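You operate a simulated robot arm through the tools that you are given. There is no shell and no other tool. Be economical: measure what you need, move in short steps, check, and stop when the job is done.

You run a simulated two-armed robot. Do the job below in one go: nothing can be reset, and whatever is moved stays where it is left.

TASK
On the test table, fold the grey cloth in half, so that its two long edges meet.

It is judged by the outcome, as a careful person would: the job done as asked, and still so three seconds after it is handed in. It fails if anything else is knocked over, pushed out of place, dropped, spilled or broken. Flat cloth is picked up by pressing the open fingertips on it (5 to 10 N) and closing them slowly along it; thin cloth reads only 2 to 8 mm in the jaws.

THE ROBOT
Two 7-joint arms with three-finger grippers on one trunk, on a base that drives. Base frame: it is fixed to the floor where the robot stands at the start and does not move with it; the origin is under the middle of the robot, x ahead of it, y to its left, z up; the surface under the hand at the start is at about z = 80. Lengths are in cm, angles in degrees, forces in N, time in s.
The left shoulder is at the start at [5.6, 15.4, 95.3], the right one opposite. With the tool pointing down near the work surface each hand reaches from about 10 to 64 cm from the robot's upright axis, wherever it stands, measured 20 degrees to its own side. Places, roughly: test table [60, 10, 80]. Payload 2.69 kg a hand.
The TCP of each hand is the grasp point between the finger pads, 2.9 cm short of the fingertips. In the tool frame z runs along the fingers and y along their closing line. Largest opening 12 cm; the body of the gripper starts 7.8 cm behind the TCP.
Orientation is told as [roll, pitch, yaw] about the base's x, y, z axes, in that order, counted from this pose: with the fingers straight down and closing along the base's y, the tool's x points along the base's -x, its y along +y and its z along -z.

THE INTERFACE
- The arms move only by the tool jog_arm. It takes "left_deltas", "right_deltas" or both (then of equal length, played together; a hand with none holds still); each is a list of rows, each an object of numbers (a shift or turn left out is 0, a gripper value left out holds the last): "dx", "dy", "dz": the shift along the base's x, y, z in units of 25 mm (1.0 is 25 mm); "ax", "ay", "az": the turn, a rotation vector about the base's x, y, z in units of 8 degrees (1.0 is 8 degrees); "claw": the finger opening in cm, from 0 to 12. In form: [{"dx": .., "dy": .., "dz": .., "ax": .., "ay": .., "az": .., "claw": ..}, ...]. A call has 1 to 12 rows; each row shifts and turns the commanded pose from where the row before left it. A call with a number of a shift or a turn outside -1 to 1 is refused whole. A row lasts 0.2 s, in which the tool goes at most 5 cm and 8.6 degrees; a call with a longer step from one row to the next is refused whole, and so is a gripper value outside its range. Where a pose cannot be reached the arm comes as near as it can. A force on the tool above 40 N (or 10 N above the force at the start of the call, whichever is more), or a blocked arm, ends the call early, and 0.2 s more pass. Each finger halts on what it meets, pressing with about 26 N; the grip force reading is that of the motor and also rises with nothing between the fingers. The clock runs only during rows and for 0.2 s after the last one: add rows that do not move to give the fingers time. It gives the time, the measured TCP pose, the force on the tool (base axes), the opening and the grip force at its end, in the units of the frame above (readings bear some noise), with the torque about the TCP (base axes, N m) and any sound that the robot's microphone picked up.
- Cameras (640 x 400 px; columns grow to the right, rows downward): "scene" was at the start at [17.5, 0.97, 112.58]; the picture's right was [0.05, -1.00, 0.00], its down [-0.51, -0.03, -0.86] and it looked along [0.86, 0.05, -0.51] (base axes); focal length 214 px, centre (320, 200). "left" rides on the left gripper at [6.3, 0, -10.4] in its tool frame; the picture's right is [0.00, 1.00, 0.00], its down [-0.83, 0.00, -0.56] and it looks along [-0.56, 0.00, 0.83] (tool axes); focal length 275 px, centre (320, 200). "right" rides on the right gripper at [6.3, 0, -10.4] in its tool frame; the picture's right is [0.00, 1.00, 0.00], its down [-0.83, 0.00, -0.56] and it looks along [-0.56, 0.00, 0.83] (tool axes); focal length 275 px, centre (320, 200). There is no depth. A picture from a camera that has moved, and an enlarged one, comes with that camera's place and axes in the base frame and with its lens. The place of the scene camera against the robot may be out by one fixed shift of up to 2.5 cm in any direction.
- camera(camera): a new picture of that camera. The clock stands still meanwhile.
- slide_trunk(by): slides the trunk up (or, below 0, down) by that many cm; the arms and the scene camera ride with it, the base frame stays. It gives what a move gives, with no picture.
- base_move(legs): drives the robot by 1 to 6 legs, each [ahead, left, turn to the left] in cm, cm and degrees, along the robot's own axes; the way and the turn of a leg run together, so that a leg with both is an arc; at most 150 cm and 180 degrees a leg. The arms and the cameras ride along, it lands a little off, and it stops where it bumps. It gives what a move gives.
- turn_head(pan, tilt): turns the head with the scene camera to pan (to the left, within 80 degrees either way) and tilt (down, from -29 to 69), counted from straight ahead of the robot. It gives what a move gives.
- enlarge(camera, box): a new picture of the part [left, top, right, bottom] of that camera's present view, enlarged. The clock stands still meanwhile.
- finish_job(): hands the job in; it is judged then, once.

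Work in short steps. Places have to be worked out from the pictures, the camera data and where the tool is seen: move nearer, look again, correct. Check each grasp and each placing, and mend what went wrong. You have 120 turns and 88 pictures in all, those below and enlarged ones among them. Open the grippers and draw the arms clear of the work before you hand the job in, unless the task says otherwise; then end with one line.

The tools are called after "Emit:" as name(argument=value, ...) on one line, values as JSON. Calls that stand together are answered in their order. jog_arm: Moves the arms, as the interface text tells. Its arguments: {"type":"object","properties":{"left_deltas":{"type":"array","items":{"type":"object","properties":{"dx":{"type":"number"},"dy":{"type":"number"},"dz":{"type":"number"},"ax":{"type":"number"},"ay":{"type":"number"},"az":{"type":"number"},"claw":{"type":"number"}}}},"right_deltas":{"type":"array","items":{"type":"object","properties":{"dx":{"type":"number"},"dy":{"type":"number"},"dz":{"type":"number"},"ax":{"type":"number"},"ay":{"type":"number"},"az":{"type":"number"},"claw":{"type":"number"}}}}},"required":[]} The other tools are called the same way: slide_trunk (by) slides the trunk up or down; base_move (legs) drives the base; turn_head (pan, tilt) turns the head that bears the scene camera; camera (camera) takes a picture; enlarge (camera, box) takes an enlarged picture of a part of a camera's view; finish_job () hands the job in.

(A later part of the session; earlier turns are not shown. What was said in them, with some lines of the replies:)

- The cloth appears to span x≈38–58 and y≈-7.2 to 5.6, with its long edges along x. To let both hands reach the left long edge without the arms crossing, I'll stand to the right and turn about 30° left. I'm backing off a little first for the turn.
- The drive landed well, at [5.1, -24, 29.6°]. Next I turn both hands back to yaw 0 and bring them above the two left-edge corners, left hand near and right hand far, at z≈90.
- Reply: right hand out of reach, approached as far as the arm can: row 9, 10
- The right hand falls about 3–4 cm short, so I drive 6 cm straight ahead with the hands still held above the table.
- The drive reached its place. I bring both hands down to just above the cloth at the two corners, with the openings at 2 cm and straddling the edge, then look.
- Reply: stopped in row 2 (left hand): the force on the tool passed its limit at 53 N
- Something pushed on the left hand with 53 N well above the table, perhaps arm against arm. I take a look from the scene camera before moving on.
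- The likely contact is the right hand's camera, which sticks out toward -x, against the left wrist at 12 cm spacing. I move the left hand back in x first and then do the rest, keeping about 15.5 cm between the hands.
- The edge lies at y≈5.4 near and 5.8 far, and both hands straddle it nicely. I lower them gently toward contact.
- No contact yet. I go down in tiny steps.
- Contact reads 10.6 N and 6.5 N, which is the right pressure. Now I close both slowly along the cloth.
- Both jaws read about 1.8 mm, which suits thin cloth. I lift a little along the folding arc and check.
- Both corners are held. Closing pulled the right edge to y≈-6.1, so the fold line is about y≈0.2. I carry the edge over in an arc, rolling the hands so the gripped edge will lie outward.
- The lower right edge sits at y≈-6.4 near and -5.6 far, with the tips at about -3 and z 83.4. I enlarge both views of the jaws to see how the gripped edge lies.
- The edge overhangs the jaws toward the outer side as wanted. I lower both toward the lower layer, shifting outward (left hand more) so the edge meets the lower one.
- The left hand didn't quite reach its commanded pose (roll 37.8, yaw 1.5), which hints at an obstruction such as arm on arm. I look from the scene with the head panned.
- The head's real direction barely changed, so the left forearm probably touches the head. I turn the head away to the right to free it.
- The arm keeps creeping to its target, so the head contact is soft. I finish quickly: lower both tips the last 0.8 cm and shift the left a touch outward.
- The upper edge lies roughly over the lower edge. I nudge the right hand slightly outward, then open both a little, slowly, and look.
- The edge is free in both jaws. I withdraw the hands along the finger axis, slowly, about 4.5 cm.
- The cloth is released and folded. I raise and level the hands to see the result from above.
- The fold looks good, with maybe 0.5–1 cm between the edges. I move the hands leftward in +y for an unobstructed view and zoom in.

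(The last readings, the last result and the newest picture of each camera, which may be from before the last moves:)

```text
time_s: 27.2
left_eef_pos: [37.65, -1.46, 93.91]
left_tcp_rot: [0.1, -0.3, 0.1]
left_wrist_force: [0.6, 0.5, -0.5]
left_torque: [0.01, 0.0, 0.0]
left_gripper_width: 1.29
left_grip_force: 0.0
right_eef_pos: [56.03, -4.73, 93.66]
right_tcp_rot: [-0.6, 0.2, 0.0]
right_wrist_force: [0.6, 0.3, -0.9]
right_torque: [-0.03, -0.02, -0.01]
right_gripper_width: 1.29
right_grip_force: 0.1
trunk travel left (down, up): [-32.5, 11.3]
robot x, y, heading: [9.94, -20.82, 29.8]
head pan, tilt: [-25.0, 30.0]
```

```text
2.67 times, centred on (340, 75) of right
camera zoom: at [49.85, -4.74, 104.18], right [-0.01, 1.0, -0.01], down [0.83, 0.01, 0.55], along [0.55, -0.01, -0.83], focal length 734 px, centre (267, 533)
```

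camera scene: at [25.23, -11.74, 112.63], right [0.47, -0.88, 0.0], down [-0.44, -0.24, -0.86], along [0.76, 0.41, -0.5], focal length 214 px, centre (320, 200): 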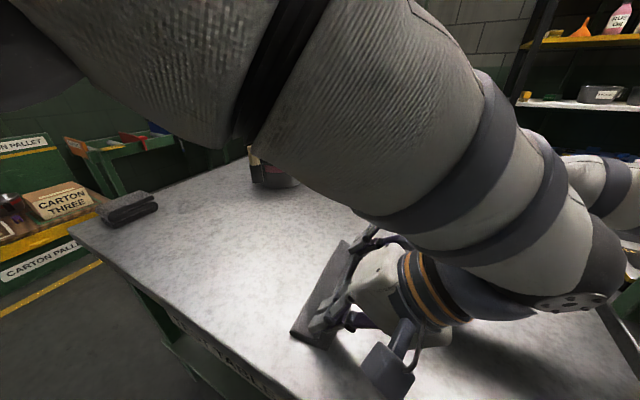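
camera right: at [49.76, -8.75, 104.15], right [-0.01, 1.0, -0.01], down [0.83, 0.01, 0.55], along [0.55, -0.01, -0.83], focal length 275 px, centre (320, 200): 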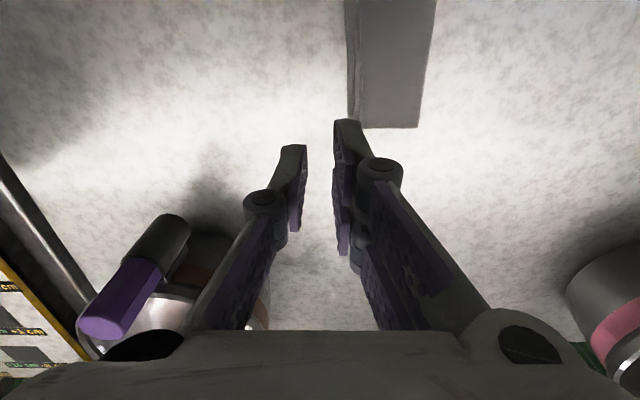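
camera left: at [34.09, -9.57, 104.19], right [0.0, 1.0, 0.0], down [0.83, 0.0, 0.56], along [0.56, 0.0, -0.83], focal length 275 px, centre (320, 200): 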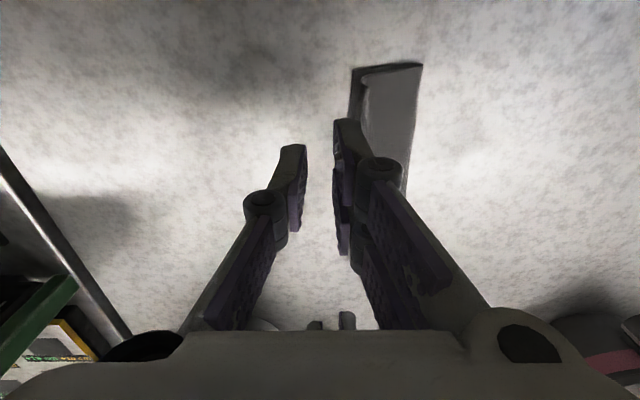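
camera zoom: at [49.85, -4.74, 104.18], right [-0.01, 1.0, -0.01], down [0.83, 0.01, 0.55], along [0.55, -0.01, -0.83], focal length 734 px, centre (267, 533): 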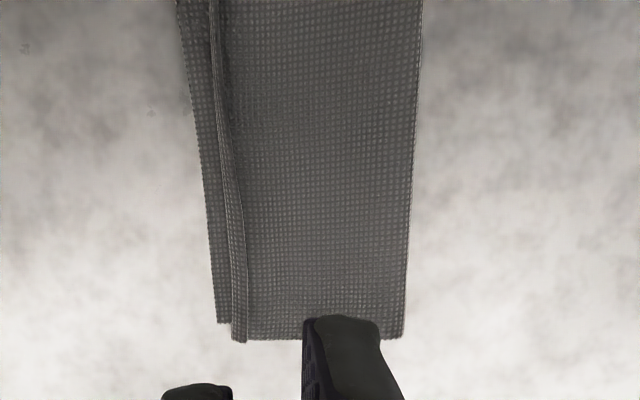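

The lower edge is visible about 0.5–0.9 cm beyond the upper one, whose rim is slightly curled up. I'll press closed fingertips lightly on the rim and smooth it outward. First I bring them just above it.

Emit:
jog_arm(left_deltas=[{"dx": 0.34, "dy": -0.38, "dz": -0.6, "claw": 0}, {"dx": 0.34, "dy": -0.38, "dz": -0.7}, {"dx": 0.33, "dy": -0.37, "dz": -0.7}, {"dx": 0.33, "dy": -0.37, "dz": -0.7}, {"dz": -0.6}, {"dz": -0.4}, {}], right_deltas=[{"dx": -0.1, "dy": -0.1, "dz": -0.6, "claw": 0}, {"dx": -0.1, "dy": -0.1, "dz": -0.7}, {"dz": -0.7}, {"dz": -0.7}, {"dz": -0.6}, {"dz": -0.3}, {}])

Emit:
camera(camera="left")

Emit:
camera(camera="right")

```text
time_s: 28.8
left_eef_pos: [40.91, -5.32, 84.44]
left_tcp_rot: [0.1, -0.3, -0.1]
left_wrist_force: [0.0, -0.4, -0.8]
left_torque: [0.01, -0.03, 0.02]
left_gripper_width: 0.01
left_grip_force: 25.9
right_eef_pos: [55.7, -5.23, 84.48]
right_tcp_rot: [-0.7, 0.2, 0.2]
right_wrist_force: [-0.4, -0.5, -0.6]
right_torque: [0.0, 0.0, -0.03]
right_gripper_width: 0.0
right_grip_force: 25.6
trunk travel left (down, up): [-32.5, 11.3]
robot x, y, heading: [9.99, -21.17, 29.7]
head pan, tilt: [-25.0, 30.0]
```

```text
52 pictures are left
camera left: at [34.41, -5.3, 94.88], right [0.0, 1.0, 0.0], down [0.83, 0.0, 0.56], along [0.56, 0.0, -0.83], focal length 275 px, centre (320, 200)
```

left: 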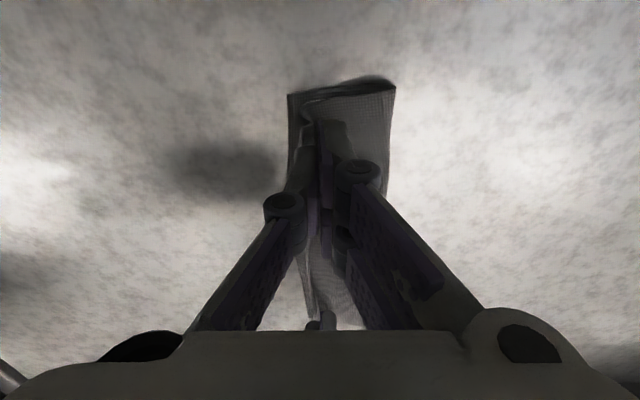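

```text
51 pictures are left
camera right: at [49.36, -5.3, 95.13], right [-0.01, 1.0, -0.01], down [0.83, 0.01, 0.55], along [0.55, -0.01, -0.83], focal length 275 px, centre (320, 200)
```

right: 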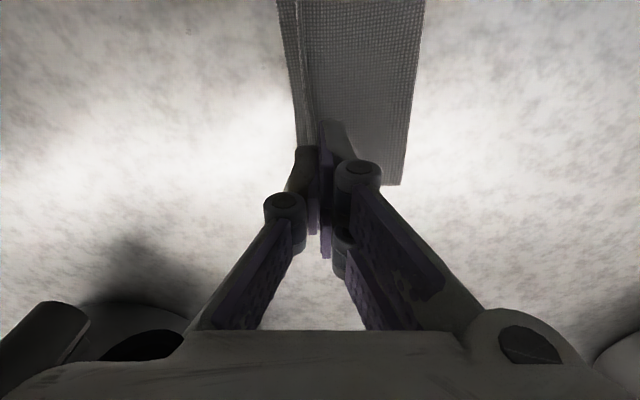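

The tips stand over the rim. I lower them to light contact.

Emit:
jog_arm(left_deltas=[{"dz": -0.25}, {"dz": -0.15}, {"dz": -0.08}, {}], right_deltas=[{"dz": -0.25}, {"dz": -0.15}, {"dz": -0.08}, {}])

```text
time_s: 29.8
left_eef_pos: [40.84, -5.34, 83.28]
left_tcp_rot: [0.0, -0.2, -0.1]
left_wrist_force: [0.4, -0.2, -0.1]
left_torque: [-0.01, 0.0, -0.04]
left_gripper_width: 0.01
left_grip_force: 25.6
right_eef_pos: [55.67, -5.18, 83.46]
right_tcp_rot: [-0.6, 0.2, 0.2]
right_wrist_force: [0.6, 0.4, 0.3]
right_torque: [-0.01, -0.01, 0.0]
right_gripper_width: 0.0
right_grip_force: 26.0
trunk travel left (down, up): [-32.5, 11.3]
robot x, y, heading: [10.42, -20.58, 30.0]
head pan, tilt: [-25.0, 30.0]
```

Emit:
jog_arm(left_deltas=[{"dz": -0.04}, {"dz": -0.04}, {}], right_deltas=[{"dz": -0.06}, {"dz": -0.06}, {}])

```text
time_s: 30.6
left_eef_pos: [40.76, -5.28, 83.03]
left_tcp_rot: [0.0, -0.4, 0.0]
left_wrist_force: [-0.1, -0.5, 0.4]
left_torque: [0.0, 0.0, 0.01]
left_gripper_width: 0.02
left_grip_force: 25.8
right_eef_pos: [55.74, -5.22, 83.13]
right_tcp_rot: [-0.5, 0.2, 0.2]
right_wrist_force: [-0.6, 0.1, 0.0]
right_torque: [0.04, 0.0, 0.03]
right_gripper_width: 0.01
right_grip_force: 26.4
trunk travel left (down, up): [-32.5, 11.3]
robot x, y, heading: [9.85, -20.52, 29.8]
head pan, tilt: [-25.0, 30.0]
```

Only a trace of force so far, so I go down a bit more and then sweep outward by 1 cm.

Emit:
jog_arm(left_deltas=[{"dz": -0.05}, {}, {"dy": -0.1}, {"dy": -0.1}, {"dy": -0.1}, {"dy": -0.1}, {}], right_deltas=[{"dz": -0.08}, {}, {"dy": -0.1}, {"dy": -0.1}, {"dy": -0.1}, {"dy": -0.1}, {}])

Emit:
camera(camera="left")

Emit:
camera(camera="right")

```text
time_s: 32.2
left_eef_pos: [40.82, -6.32, 83.06]
left_tcp_rot: [0.0, -0.4, 0.0]
left_wrist_force: [0.0, -0.8, 0.7]
left_torque: [0.0, -0.01, -0.01]
left_gripper_width: 0.0
left_grip_force: 26.3
right_eef_pos: [55.63, -6.17, 83.03]
right_tcp_rot: [-0.6, 0.1, 0.1]
right_wrist_force: [-0.2, -0.1, -0.1]
right_torque: [-0.02, -0.01, -0.02]
right_gripper_width: 0.01
right_grip_force: 25.9
trunk travel left (down, up): [-32.5, 11.3]
robot x, y, heading: [10.18, -20.66, 29.7]
head pan, tilt: [-25.0, 30.0]
```

```text
50 pictures are left
camera left: at [34.4, -6.29, 93.46], right [0.0, 1.0, 0.0], down [0.83, 0.0, 0.56], along [0.56, 0.0, -0.83], focal length 275 px, centre (320, 200)
```

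left: 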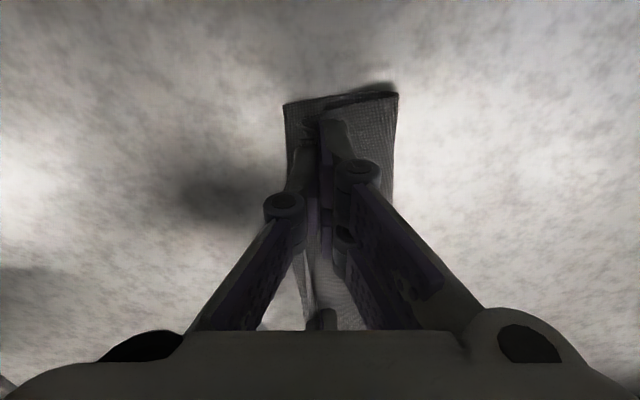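

```text
49 pictures are left
camera right: at [49.36, -6.26, 93.5], right [-0.01, 1.0, -0.01], down [0.83, 0.01, 0.55], along [0.55, -0.01, -0.83], focal length 275 px, centre (320, 200)
```

right: 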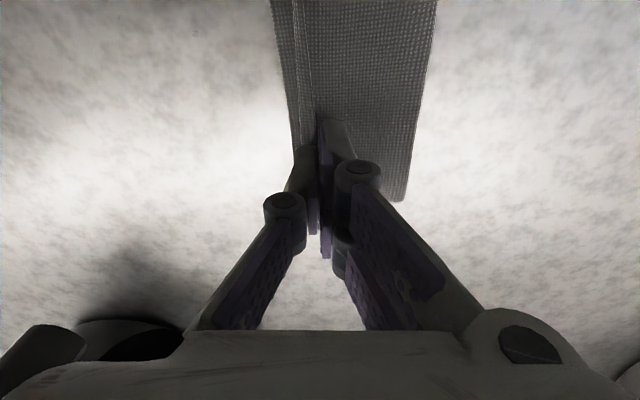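

The cloth seems to have slid along with the fingers. I lift straight up and inspect the edge.

Emit:
jog_arm(left_deltas=[{"dz": 0.3}, {"dz": 0.8}, {"dz": 0.8}, {"dz": 0.8}, {"dz": 0.8, "dy": 0.4, "dx": -0.2}, {"dy": 0.8, "dx": -0.5}, {"dy": 0.8, "dx": -0.5}, {"dy": 0.6, "dx": -0.5}, {}], right_deltas=[{"dz": 0.3}, {"dz": 0.8}, {"dz": 0.8}, {"dz": 0.8}, {"dz": 0.8}, {"dy": -0.8}, {"dy": -0.8}, {"dy": -0.8}, {}])

Emit:
enlarge(camera="left", box=[140, 20, 460, 220])

Emit:
enlarge(camera="right", box=[260, 0, 580, 200])

```text
time_s: 34.2
left_eef_pos: [36.59, 0.21, 91.83]
left_tcp_rot: [0.1, -0.3, 0.1]
left_wrist_force: [0.6, -0.3, 0.2]
left_torque: [-0.01, 0.03, -0.02]
left_gripper_width: 0.0
left_grip_force: 26.0
right_eef_pos: [55.76, -12.21, 91.65]
right_tcp_rot: [-0.6, 0.1, 0.1]
right_wrist_force: [0.3, -0.1, 0.1]
right_torque: [0.0, 0.04, 0.01]
right_gripper_width: 0.0
right_grip_force: 25.8
trunk travel left (down, up): [-32.5, 11.3]
robot x, y, heading: [10.16, -20.67, 29.6]
head pan, tilt: [-25.0, 30.0]
```

```text
2.00 times, centred on (300, 120) of left
camera zoom: at [30.08, 0.19, 102.19], right [0.0, 1.0, 0.0], down [0.83, 0.0, 0.56], along [0.56, 0.0, -0.83], focal length 551 px, centre (360, 360)
```

zoom: 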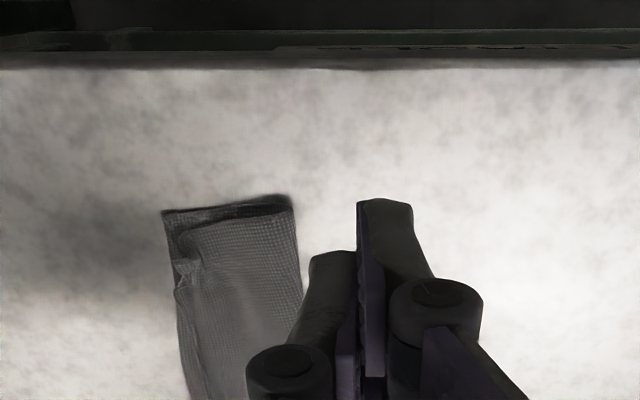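

```text
2.00 times, centred on (420, 100) of right
camera zoom: at [49.34, -12.21, 102.19], right [-0.01, 1.0, -0.01], down [0.83, 0.01, 0.55], along [0.55, -0.01, -0.83], focal length 551 px, centre (120, 400)
```

zoom: 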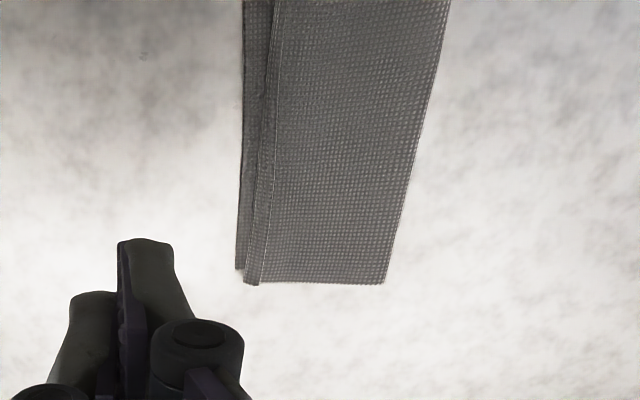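

The edges look closer now, within roughly 0.5–1 cm. I move the left hand away and put the right camera over the whole cloth for one full view.

Emit:
jog_arm(left_deltas=[{"dy": 0.8, "dz": 0.6}, {"dy": 0.8, "dz": 0.6}, {"dy": 0.8, "dz": 0.6}, {"dy": 0.8, "dz": 0.6}, {"dy": 0.8, "dx": -0.4}, {"dy": 0.8, "dx": -0.4}, {}], right_deltas=[{"dz": 0.4}, {"dz": 0.4}, {"dx": -0.6, "dz": 0.6}, {"dx": -0.9, "dz": 0.6}, {"dx": -0.9, "dy": 0.1}, {"dx": -0.9, "dy": 0.2}, {}])

Emit:
enlarge(camera="right", box=[280, 0, 560, 220])

Emit:
camera(camera="scene")

```text
time_s: 35.8
left_eef_pos: [34.53, 12.31, 97.83]
left_tcp_rot: [0.1, -0.3, 0.1]
left_wrist_force: [0.5, -0.1, -0.1]
left_torque: [-0.02, -0.02, -0.01]
left_gripper_width: 0.03
left_grip_force: 26.1
right_eef_pos: [47.44, -11.46, 96.8]
right_tcp_rot: [-0.6, 0.2, 0.1]
right_wrist_force: [-0.6, 0.7, 0.2]
right_torque: [-0.03, 0.0, 0.02]
right_gripper_width: 0.0
right_grip_force: 26.1
trunk travel left (down, up): [-32.5, 11.3]
robot x, y, heading: [9.97, -20.81, 29.7]
head pan, tilt: [-25.0, 30.0]
```

```text
1.82 times, centred on (420, 110) of right
camera zoom: at [41.1, -11.5, 107.19], right [-0.01, 1.0, -0.01], down [0.83, 0.01, 0.55], along [0.55, -0.01, -0.83], focal length 500 px, centre (138, 364)
```

zoom: 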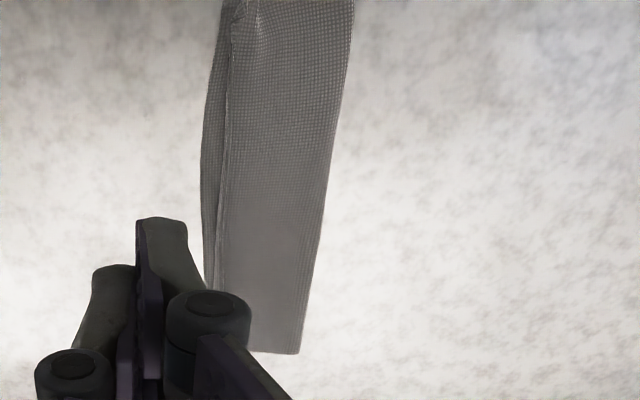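

```text
45 pictures are left
camera scene: at [26.3, -15.27, 112.68], right [0.08, -1.0, 0.0], down [-0.5, -0.04, -0.87], along [0.86, 0.07, -0.5], focal length 214 px, centre (320, 200)
```

scene: 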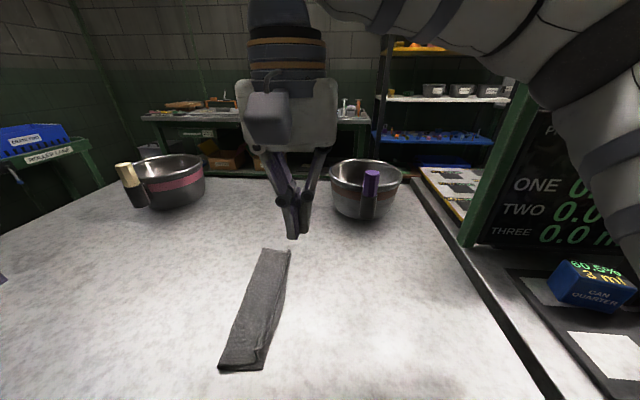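

The bowls are untouched. Mid-length, the lower layer shows about 1 cm beyond the upper; I zoom in to see the free edge there.

Emit:
enlarge(camera="right", box=[350, 0, 450, 70])

Emit:
enlarge(camera="right", box=[350, 60, 450, 130])

Emit:
enlarge(camera="scene", box=[200, 240, 310, 380])

```text
5.71 times, centred on (400, 35) of right
camera zoom: at [41.1, -11.5, 107.19], right [-0.01, 1.0, -0.01], down [0.83, 0.01, 0.55], along [0.55, -0.01, -0.83], focal length 1573 px, centre (-137, 1143)
```

zoom: 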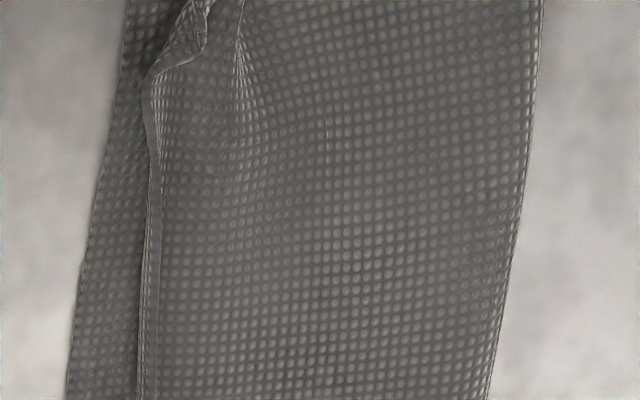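

```text
5.71 times, centred on (400, 95) of right
camera zoom: at [41.1, -11.5, 107.19], right [-0.01, 1.0, -0.01], down [0.83, 0.01, 0.55], along [0.55, -0.01, -0.83], focal length 1573 px, centre (-137, 800)
```

zoom: 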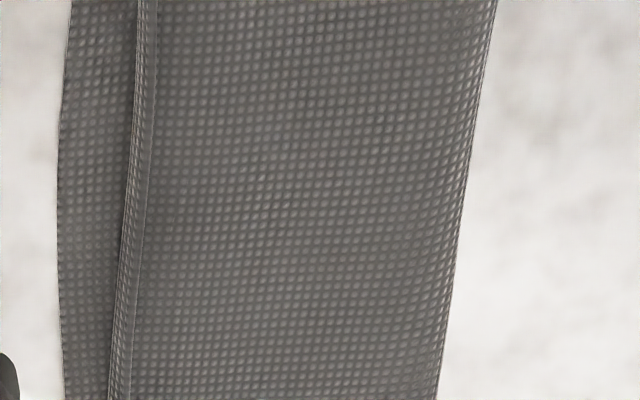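

```text
2.86 times, centred on (255, 310) of scene
camera zoom: at [26.3, -15.27, 112.68], right [0.08, -1.0, 0.0], down [-0.5, -0.04, -0.87], along [0.86, 0.07, -0.5], focal length 613 px, centre (506, -114)
```

zoom: 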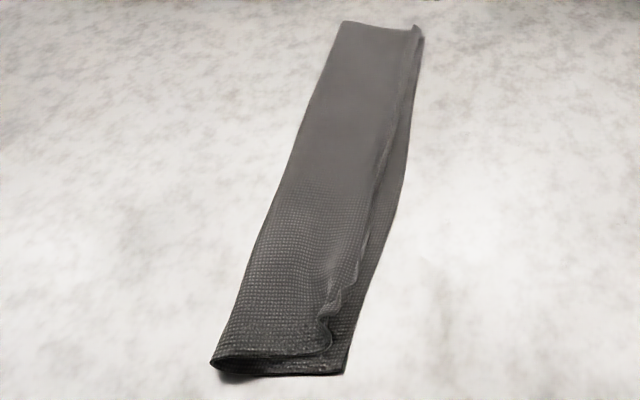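

The upper rim is curled up and lies about 1 cm short at mid-length. I'll pinch just that standing rim at the middle with the right hand, pull it out 1 cm and lay it down. I go to just above it first.

Emit:
jog_arm(right_deltas=[{"dy": 0.3, "dz": -0.8, "claw": 1.6, "ax": 0.07}, {"dy": 0.4, "dz": -0.9}, {"dy": 0.4, "dz": -0.9}, {"dy": 0.48, "dz": -0.9}, {"dz": -0.8}, {"dz": -0.6}, {}])

Emit:
enlarge(camera="right", box=[220, 50, 420, 250])

```text
time_s: 37.4
left_eef_pos: [34.55, 12.34, 97.79]
left_tcp_rot: [0.0, -0.3, 0.0]
left_wrist_force: [-0.2, 0.8, 0.5]
left_torque: [-0.01, -0.02, -0.04]
left_gripper_width: 0.01
left_grip_force: 25.7
right_eef_pos: [47.45, -7.58, 84.4]
right_tcp_rot: [0.0, 0.3, 0.2]
right_wrist_force: [-0.5, -0.9, -0.3]
right_torque: [-0.05, 0.01, 0.02]
right_gripper_width: 1.59
right_grip_force: 0.0
trunk travel left (down, up): [-32.5, 11.3]
robot x, y, heading: [9.63, -20.56, 29.8]
head pan, tilt: [-25.0, 30.0]
```

```text
2.00 times, centred on (320, 150) of right
camera zoom: at [41.08, -7.67, 94.89], right [-0.01, 1.0, 0.0], down [0.83, 0.01, 0.55], along [0.55, 0.0, -0.83], focal length 551 px, centre (320, 300)
```

zoom: 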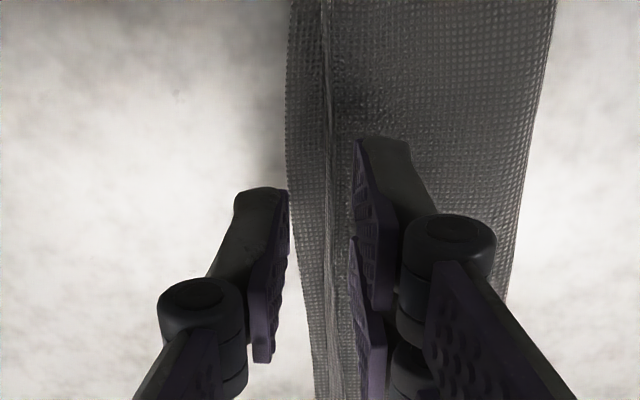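

The rim stands between the fingers. I lower to just above the lower layer and close slowly, then lift 1 cm.

Emit:
jog_arm(right_deltas=[{"dz": -0.3, "dy": 0.06}, {"dz": -0.18}, {}, {"claw": 1.2}, {"claw": 0.8}, {"claw": 0.4}, {"claw": 0.1}, {"claw": 0}, {}, {"dz": 0.2, "dy": -0.05}, {"dz": 0.2, "dy": -0.05}, {}])

Emit:
enlarge(camera="right", box=[220, 50, 420, 250])

Emit:
enlarge(camera="scene", box=[190, 230, 330, 380])

```text
time_s: 40.0
left_eef_pos: [34.58, 12.24, 97.69]
left_tcp_rot: [0.0, -0.3, 0.0]
left_wrist_force: [-1.1, 0.7, 1.2]
left_torque: [0.03, -0.01, 0.02]
left_gripper_width: 0.01
left_grip_force: 25.8
right_eef_pos: [47.45, -7.64, 84.31]
right_tcp_rot: [0.1, 0.2, 0.0]
right_wrist_force: [-0.2, -0.5, 2.3]
right_torque: [-0.05, -0.04, 0.01]
right_gripper_width: 0.1
right_grip_force: 24.8
trunk travel left (down, up): [-32.5, 11.3]
robot x, y, heading: [9.86, -21.11, 29.9]
head pan, tilt: [-25.0, 30.0]
```

```text
2.00 times, centred on (320, 150) of right
camera zoom: at [41.1, -7.72, 94.8], right [-0.01, 1.0, 0.0], down [0.83, 0.0, 0.55], along [0.55, 0.0, -0.83], focal length 551 px, centre (320, 300)
```

zoom: 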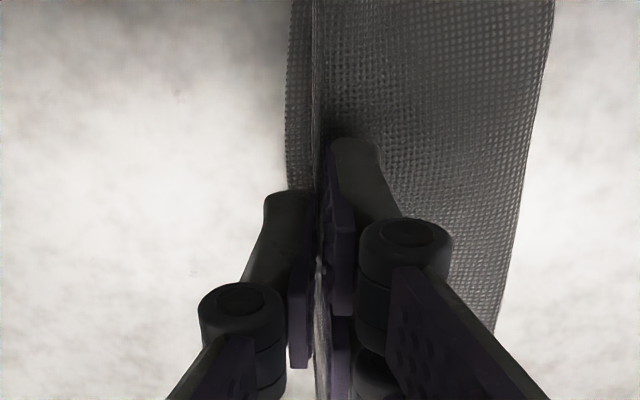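

```text
2.67 times, centred on (260, 305) of scene
camera zoom: at [26.29, -15.25, 112.68], right [0.08, -1.0, 0.0], down [-0.5, -0.04, -0.87], along [0.86, 0.07, -0.5], focal length 572 px, centre (480, -80)
```

zoom: 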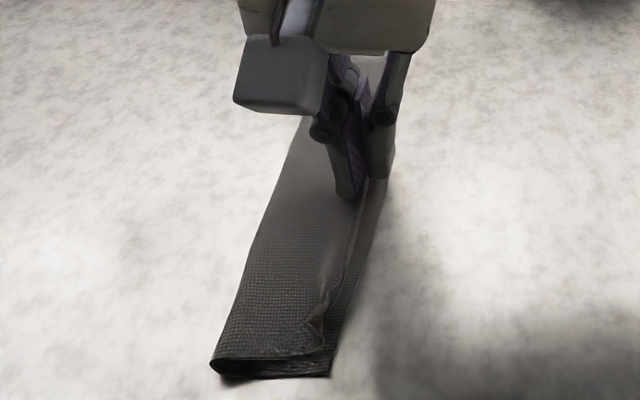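

A 1 mm jaw reading and the picture show only the rim is held. I roll the hand 40° while pulling the rim outward and lowering it.

Emit:
jog_arm(right_deltas=[{"dy": -0.15, "dz": 0.05, "ax": 0.7}, {"dy": -0.15, "ax": 0.7}, {"dy": -0.15, "dz": -0.05, "ax": 0.7}, {"dy": -0.15, "dz": -0.1, "ax": 0.7}, {"dy": -0.15, "dz": -0.1, "ax": 0.7}, {"dy": -0.15, "dz": -0.15, "ax": 0.7}, {"dy": -0.12, "dz": -0.2, "ax": 0.7}, {}])

Emit:
enlarge(camera="right", box=[220, 20, 420, 220])

Emit:
enlarge(camera="scene", box=[190, 230, 330, 380])

```text
time_s: 41.8
left_eef_pos: [34.66, 12.22, 97.76]
left_tcp_rot: [0.0, -0.3, 0.0]
left_wrist_force: [0.0, -0.1, -0.8]
left_torque: [0.0, 0.02, -0.02]
left_gripper_width: 0.0
left_grip_force: 26.1
right_eef_pos: [47.4, -10.14, 82.91]
right_tcp_rot: [39.2, 0.1, 0.2]
right_wrist_force: [0.1, 0.0, -0.6]
right_torque: [-0.06, 0.01, 0.02]
right_gripper_width: 0.2
right_grip_force: 28.4
trunk travel left (down, up): [-32.5, 11.3]
robot x, y, heading: [9.89, -20.65, 30.0]
head pan, tilt: [-25.0, 30.0]
```

```text
2.00 times, centred on (320, 120) of right
camera zoom: at [41.07, -16.89, 90.99], right [-0.01, 0.77, 0.63], down [0.83, -0.35, 0.43], along [0.55, 0.53, -0.64], focal length 551 px, centre (320, 360)
```

zoom: 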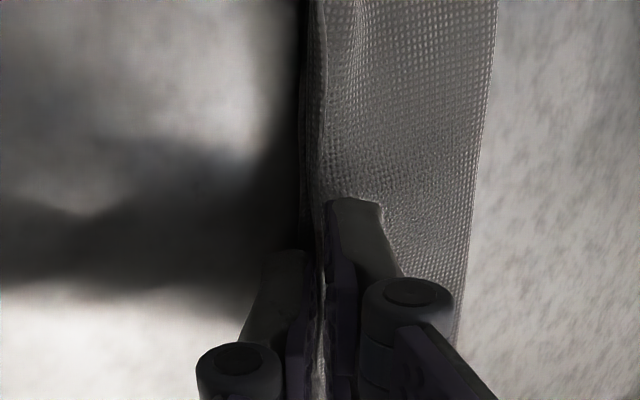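

```text
2.67 times, centred on (260, 305) of scene
camera zoom: at [26.29, -15.24, 112.68], right [0.08, -1.0, 0.0], down [-0.5, -0.04, -0.87], along [0.86, 0.07, -0.5], focal length 572 px, centre (480, -80)
```

zoom: 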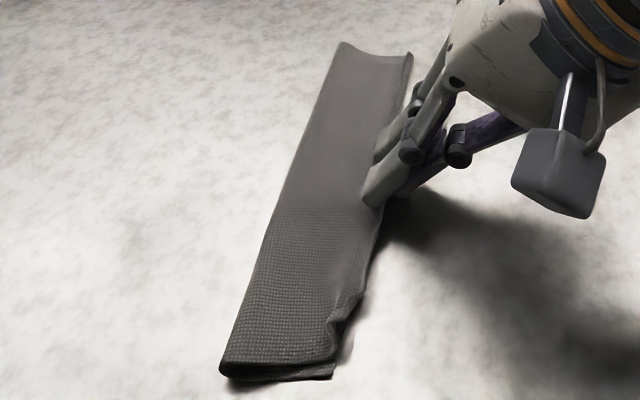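

The middle and far parts now line up. I open slowly and withdraw along the finger axis, then lift and level the hand.

Emit:
jog_arm(right_deltas=[{"dz": -0.05}, {"claw": 0.4}, {"claw": 0.8}, {"claw": 1.1}, {}, {"dy": -0.16, "dz": 0.16}, {"dy": -0.2, "dz": 0.24}, {"dy": -0.25, "dz": 0.3}, {"dy": -0.3, "dz": 0.36}, {"dy": -0.3, "dz": 0.4}, {"dz": 0.6}, {}])

Emit:
enlarge(camera="scene", box=[190, 230, 330, 380])

Emit:
camera(camera="right")

```text
time_s: 44.4
left_eef_pos: [34.52, 12.23, 97.66]
left_tcp_rot: [0.0, -0.3, -0.1]
left_wrist_force: [0.0, 0.1, 0.1]
left_torque: [0.01, 0.01, -0.03]
left_gripper_width: 0.03
left_grip_force: 25.9
right_eef_pos: [47.4, -13.25, 88.05]
right_tcp_rot: [39.2, 0.2, 0.1]
right_wrist_force: [0.2, -0.4, -0.2]
right_torque: [0.0, 0.0, 0.01]
right_gripper_width: 1.09
right_grip_force: 0.0
trunk travel left (down, up): [-32.5, 11.3]
robot x, y, heading: [9.81, -20.96, 29.8]
head pan, tilt: [-25.0, 30.0]
```

```text
2.67 times, centred on (260, 305) of scene
camera zoom: at [26.29, -15.26, 112.68], right [0.08, -1.0, 0.0], down [-0.5, -0.04, -0.87], along [0.86, 0.07, -0.5], focal length 572 px, centre (480, -80)
```

zoom: 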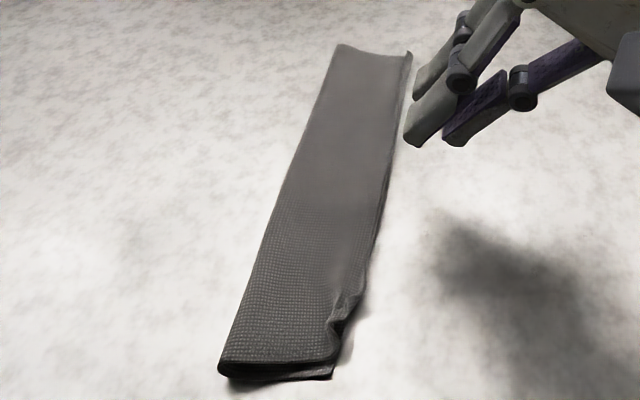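

```text
35 pictures are left
camera right: at [41.12, -19.92, 96.03], right [-0.01, 0.78, 0.63], down [0.83, -0.35, 0.43], along [0.55, 0.53, -0.64], focal length 275 px, centre (320, 200)
```

right: 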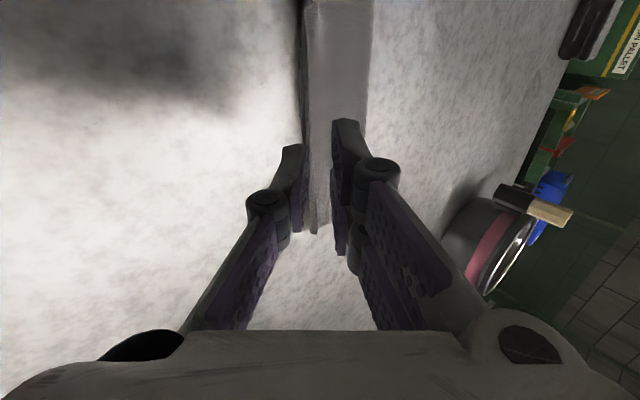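

Very good; only a small crumple remains near the near corner. I level the right hand and view the near end from above.

Emit:
jog_arm(right_deltas=[{"dz": 0.6, "ax": -0.9, "dx": -0.5}, {"dz": 0.6, "ax": -0.9, "dx": -0.7}, {"dz": 0.6, "ax": -0.9, "dx": -0.7}, {"dz": 0.6, "ax": -0.9, "dx": -0.7}, {"dz": 0.4, "ax": -0.9, "dx": -0.7}, {"ax": -0.4, "dx": -0.7}, {}])

Emit:
enlarge(camera="right", box=[280, 20, 560, 240])

```text
time_s: 46.0
left_eef_pos: [34.59, 12.33, 97.9]
left_tcp_rot: [0.1, -0.3, 0.0]
left_wrist_force: [-0.2, -0.7, 0.6]
left_torque: [0.01, -0.01, 0.02]
left_gripper_width: 0.0
left_grip_force: 26.4
right_eef_pos: [37.55, -13.27, 94.87]
right_tcp_rot: [-0.1, 0.1, 0.1]
right_wrist_force: [0.7, 0.4, -0.7]
right_torque: [0.02, 0.0, -0.02]
right_gripper_width: 1.09
right_grip_force: 0.0
trunk travel left (down, up): [-32.5, 11.3]
robot x, y, heading: [9.85, -20.64, 29.9]
head pan, tilt: [-25.0, 30.0]
```

```text
1.82 times, centred on (420, 130) of right
camera zoom: at [31.09, -13.34, 105.44], right [-0.01, 1.0, 0.0], down [0.83, 0.01, 0.55], along [0.55, 0.0, -0.83], focal length 500 px, centre (138, 327)
```

zoom: 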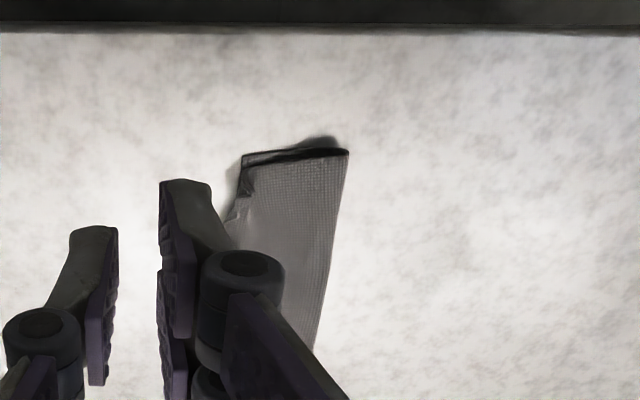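

Emit:
enlarge(camera="right", box=[360, 80, 480, 155])

```text
5.33 times, centred on (420, 118) of right
camera zoom: at [31.09, -13.34, 105.44], right [-0.01, 1.0, 0.0], down [0.83, 0.01, 0.55], along [0.55, 0.0, -0.83], focal length 1468 px, centre (-213, 640)
```

zoom: 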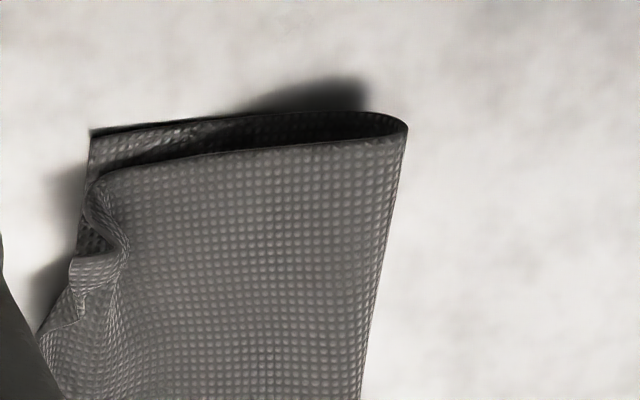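

The edges meet along the whole length, with just a small pucker near the near corner that stays within the outline. I open the grippers, draw both arms clear, and take a last look.

Emit:
jog_arm(left_deltas=[{"dz": 0.5, "dy": 0.3, "claw": 3}, {"dz": 0.5, "dy": 0.3, "claw": 6}, {"dz": 0.3, "dy": 0.3}, {}], right_deltas=[{"dz": 0.8, "dy": -0.3}, {"dz": 0.6, "dy": -0.8, "claw": 3}, {"dz": 0.3, "dy": -0.8, "claw": 6}, {"dy": -0.8}])

Emit:
camera(camera="scene")

Emit:
enlarge(camera="scene", box=[190, 230, 330, 380])

```text
time_s: 47.0
left_eef_pos: [34.55, 14.47, 101.02]
left_tcp_rot: [0.1, -0.3, -0.1]
left_wrist_force: [0.1, -0.2, 0.1]
left_torque: [0.0, 0.03, -0.03]
left_gripper_width: 6.02
left_grip_force: 0.0
right_eef_pos: [37.46, -20.06, 99.25]
right_tcp_rot: [-0.1, 0.2, 0.1]
right_wrist_force: [0.3, -0.9, 0.8]
right_torque: [0.0, 0.01, -0.02]
right_gripper_width: 5.99
right_grip_force: 0.0
trunk travel left (down, up): [-32.5, 11.3]
robot x, y, heading: [9.86, -20.48, 29.6]
head pan, tilt: [-25.0, 30.0]
```

```text
32 pictures are left
camera scene: at [26.29, -15.29, 112.68], right [0.08, -1.0, 0.0], down [-0.5, -0.04, -0.87], along [0.86, 0.07, -0.5], focal length 214 px, centre (320, 200)
```

scene: 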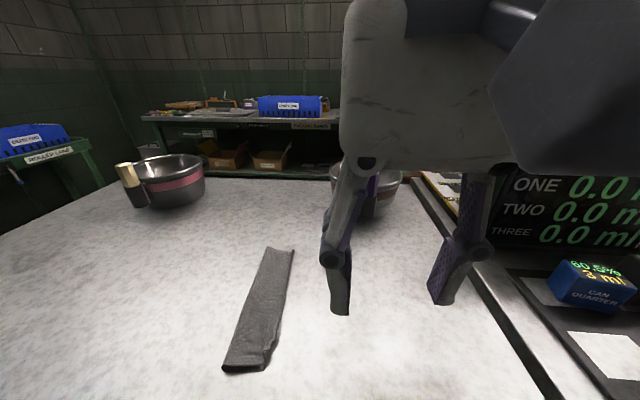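

```text
2.67 times, centred on (260, 305) of scene
camera zoom: at [26.29, -15.29, 112.68], right [0.08, -1.0, 0.0], down [-0.5, -0.04, -0.87], along [0.86, 0.07, -0.5], focal length 572 px, centre (480, -80)
```

zoom: 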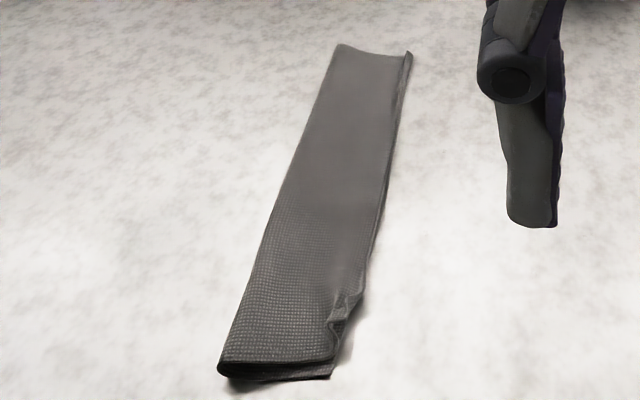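

The cloth lies folded lengthwise with its long edges together. The hands are clear and nothing else has moved, so I hand it in.

Emit:
finish_job()

```text
The job is handed in.
```

I folded the grey cloth in half so its two long edges meet, apart from a small pucker in the upper edge near the near corner; both grippers are open and clear, and nothing else looked moved.
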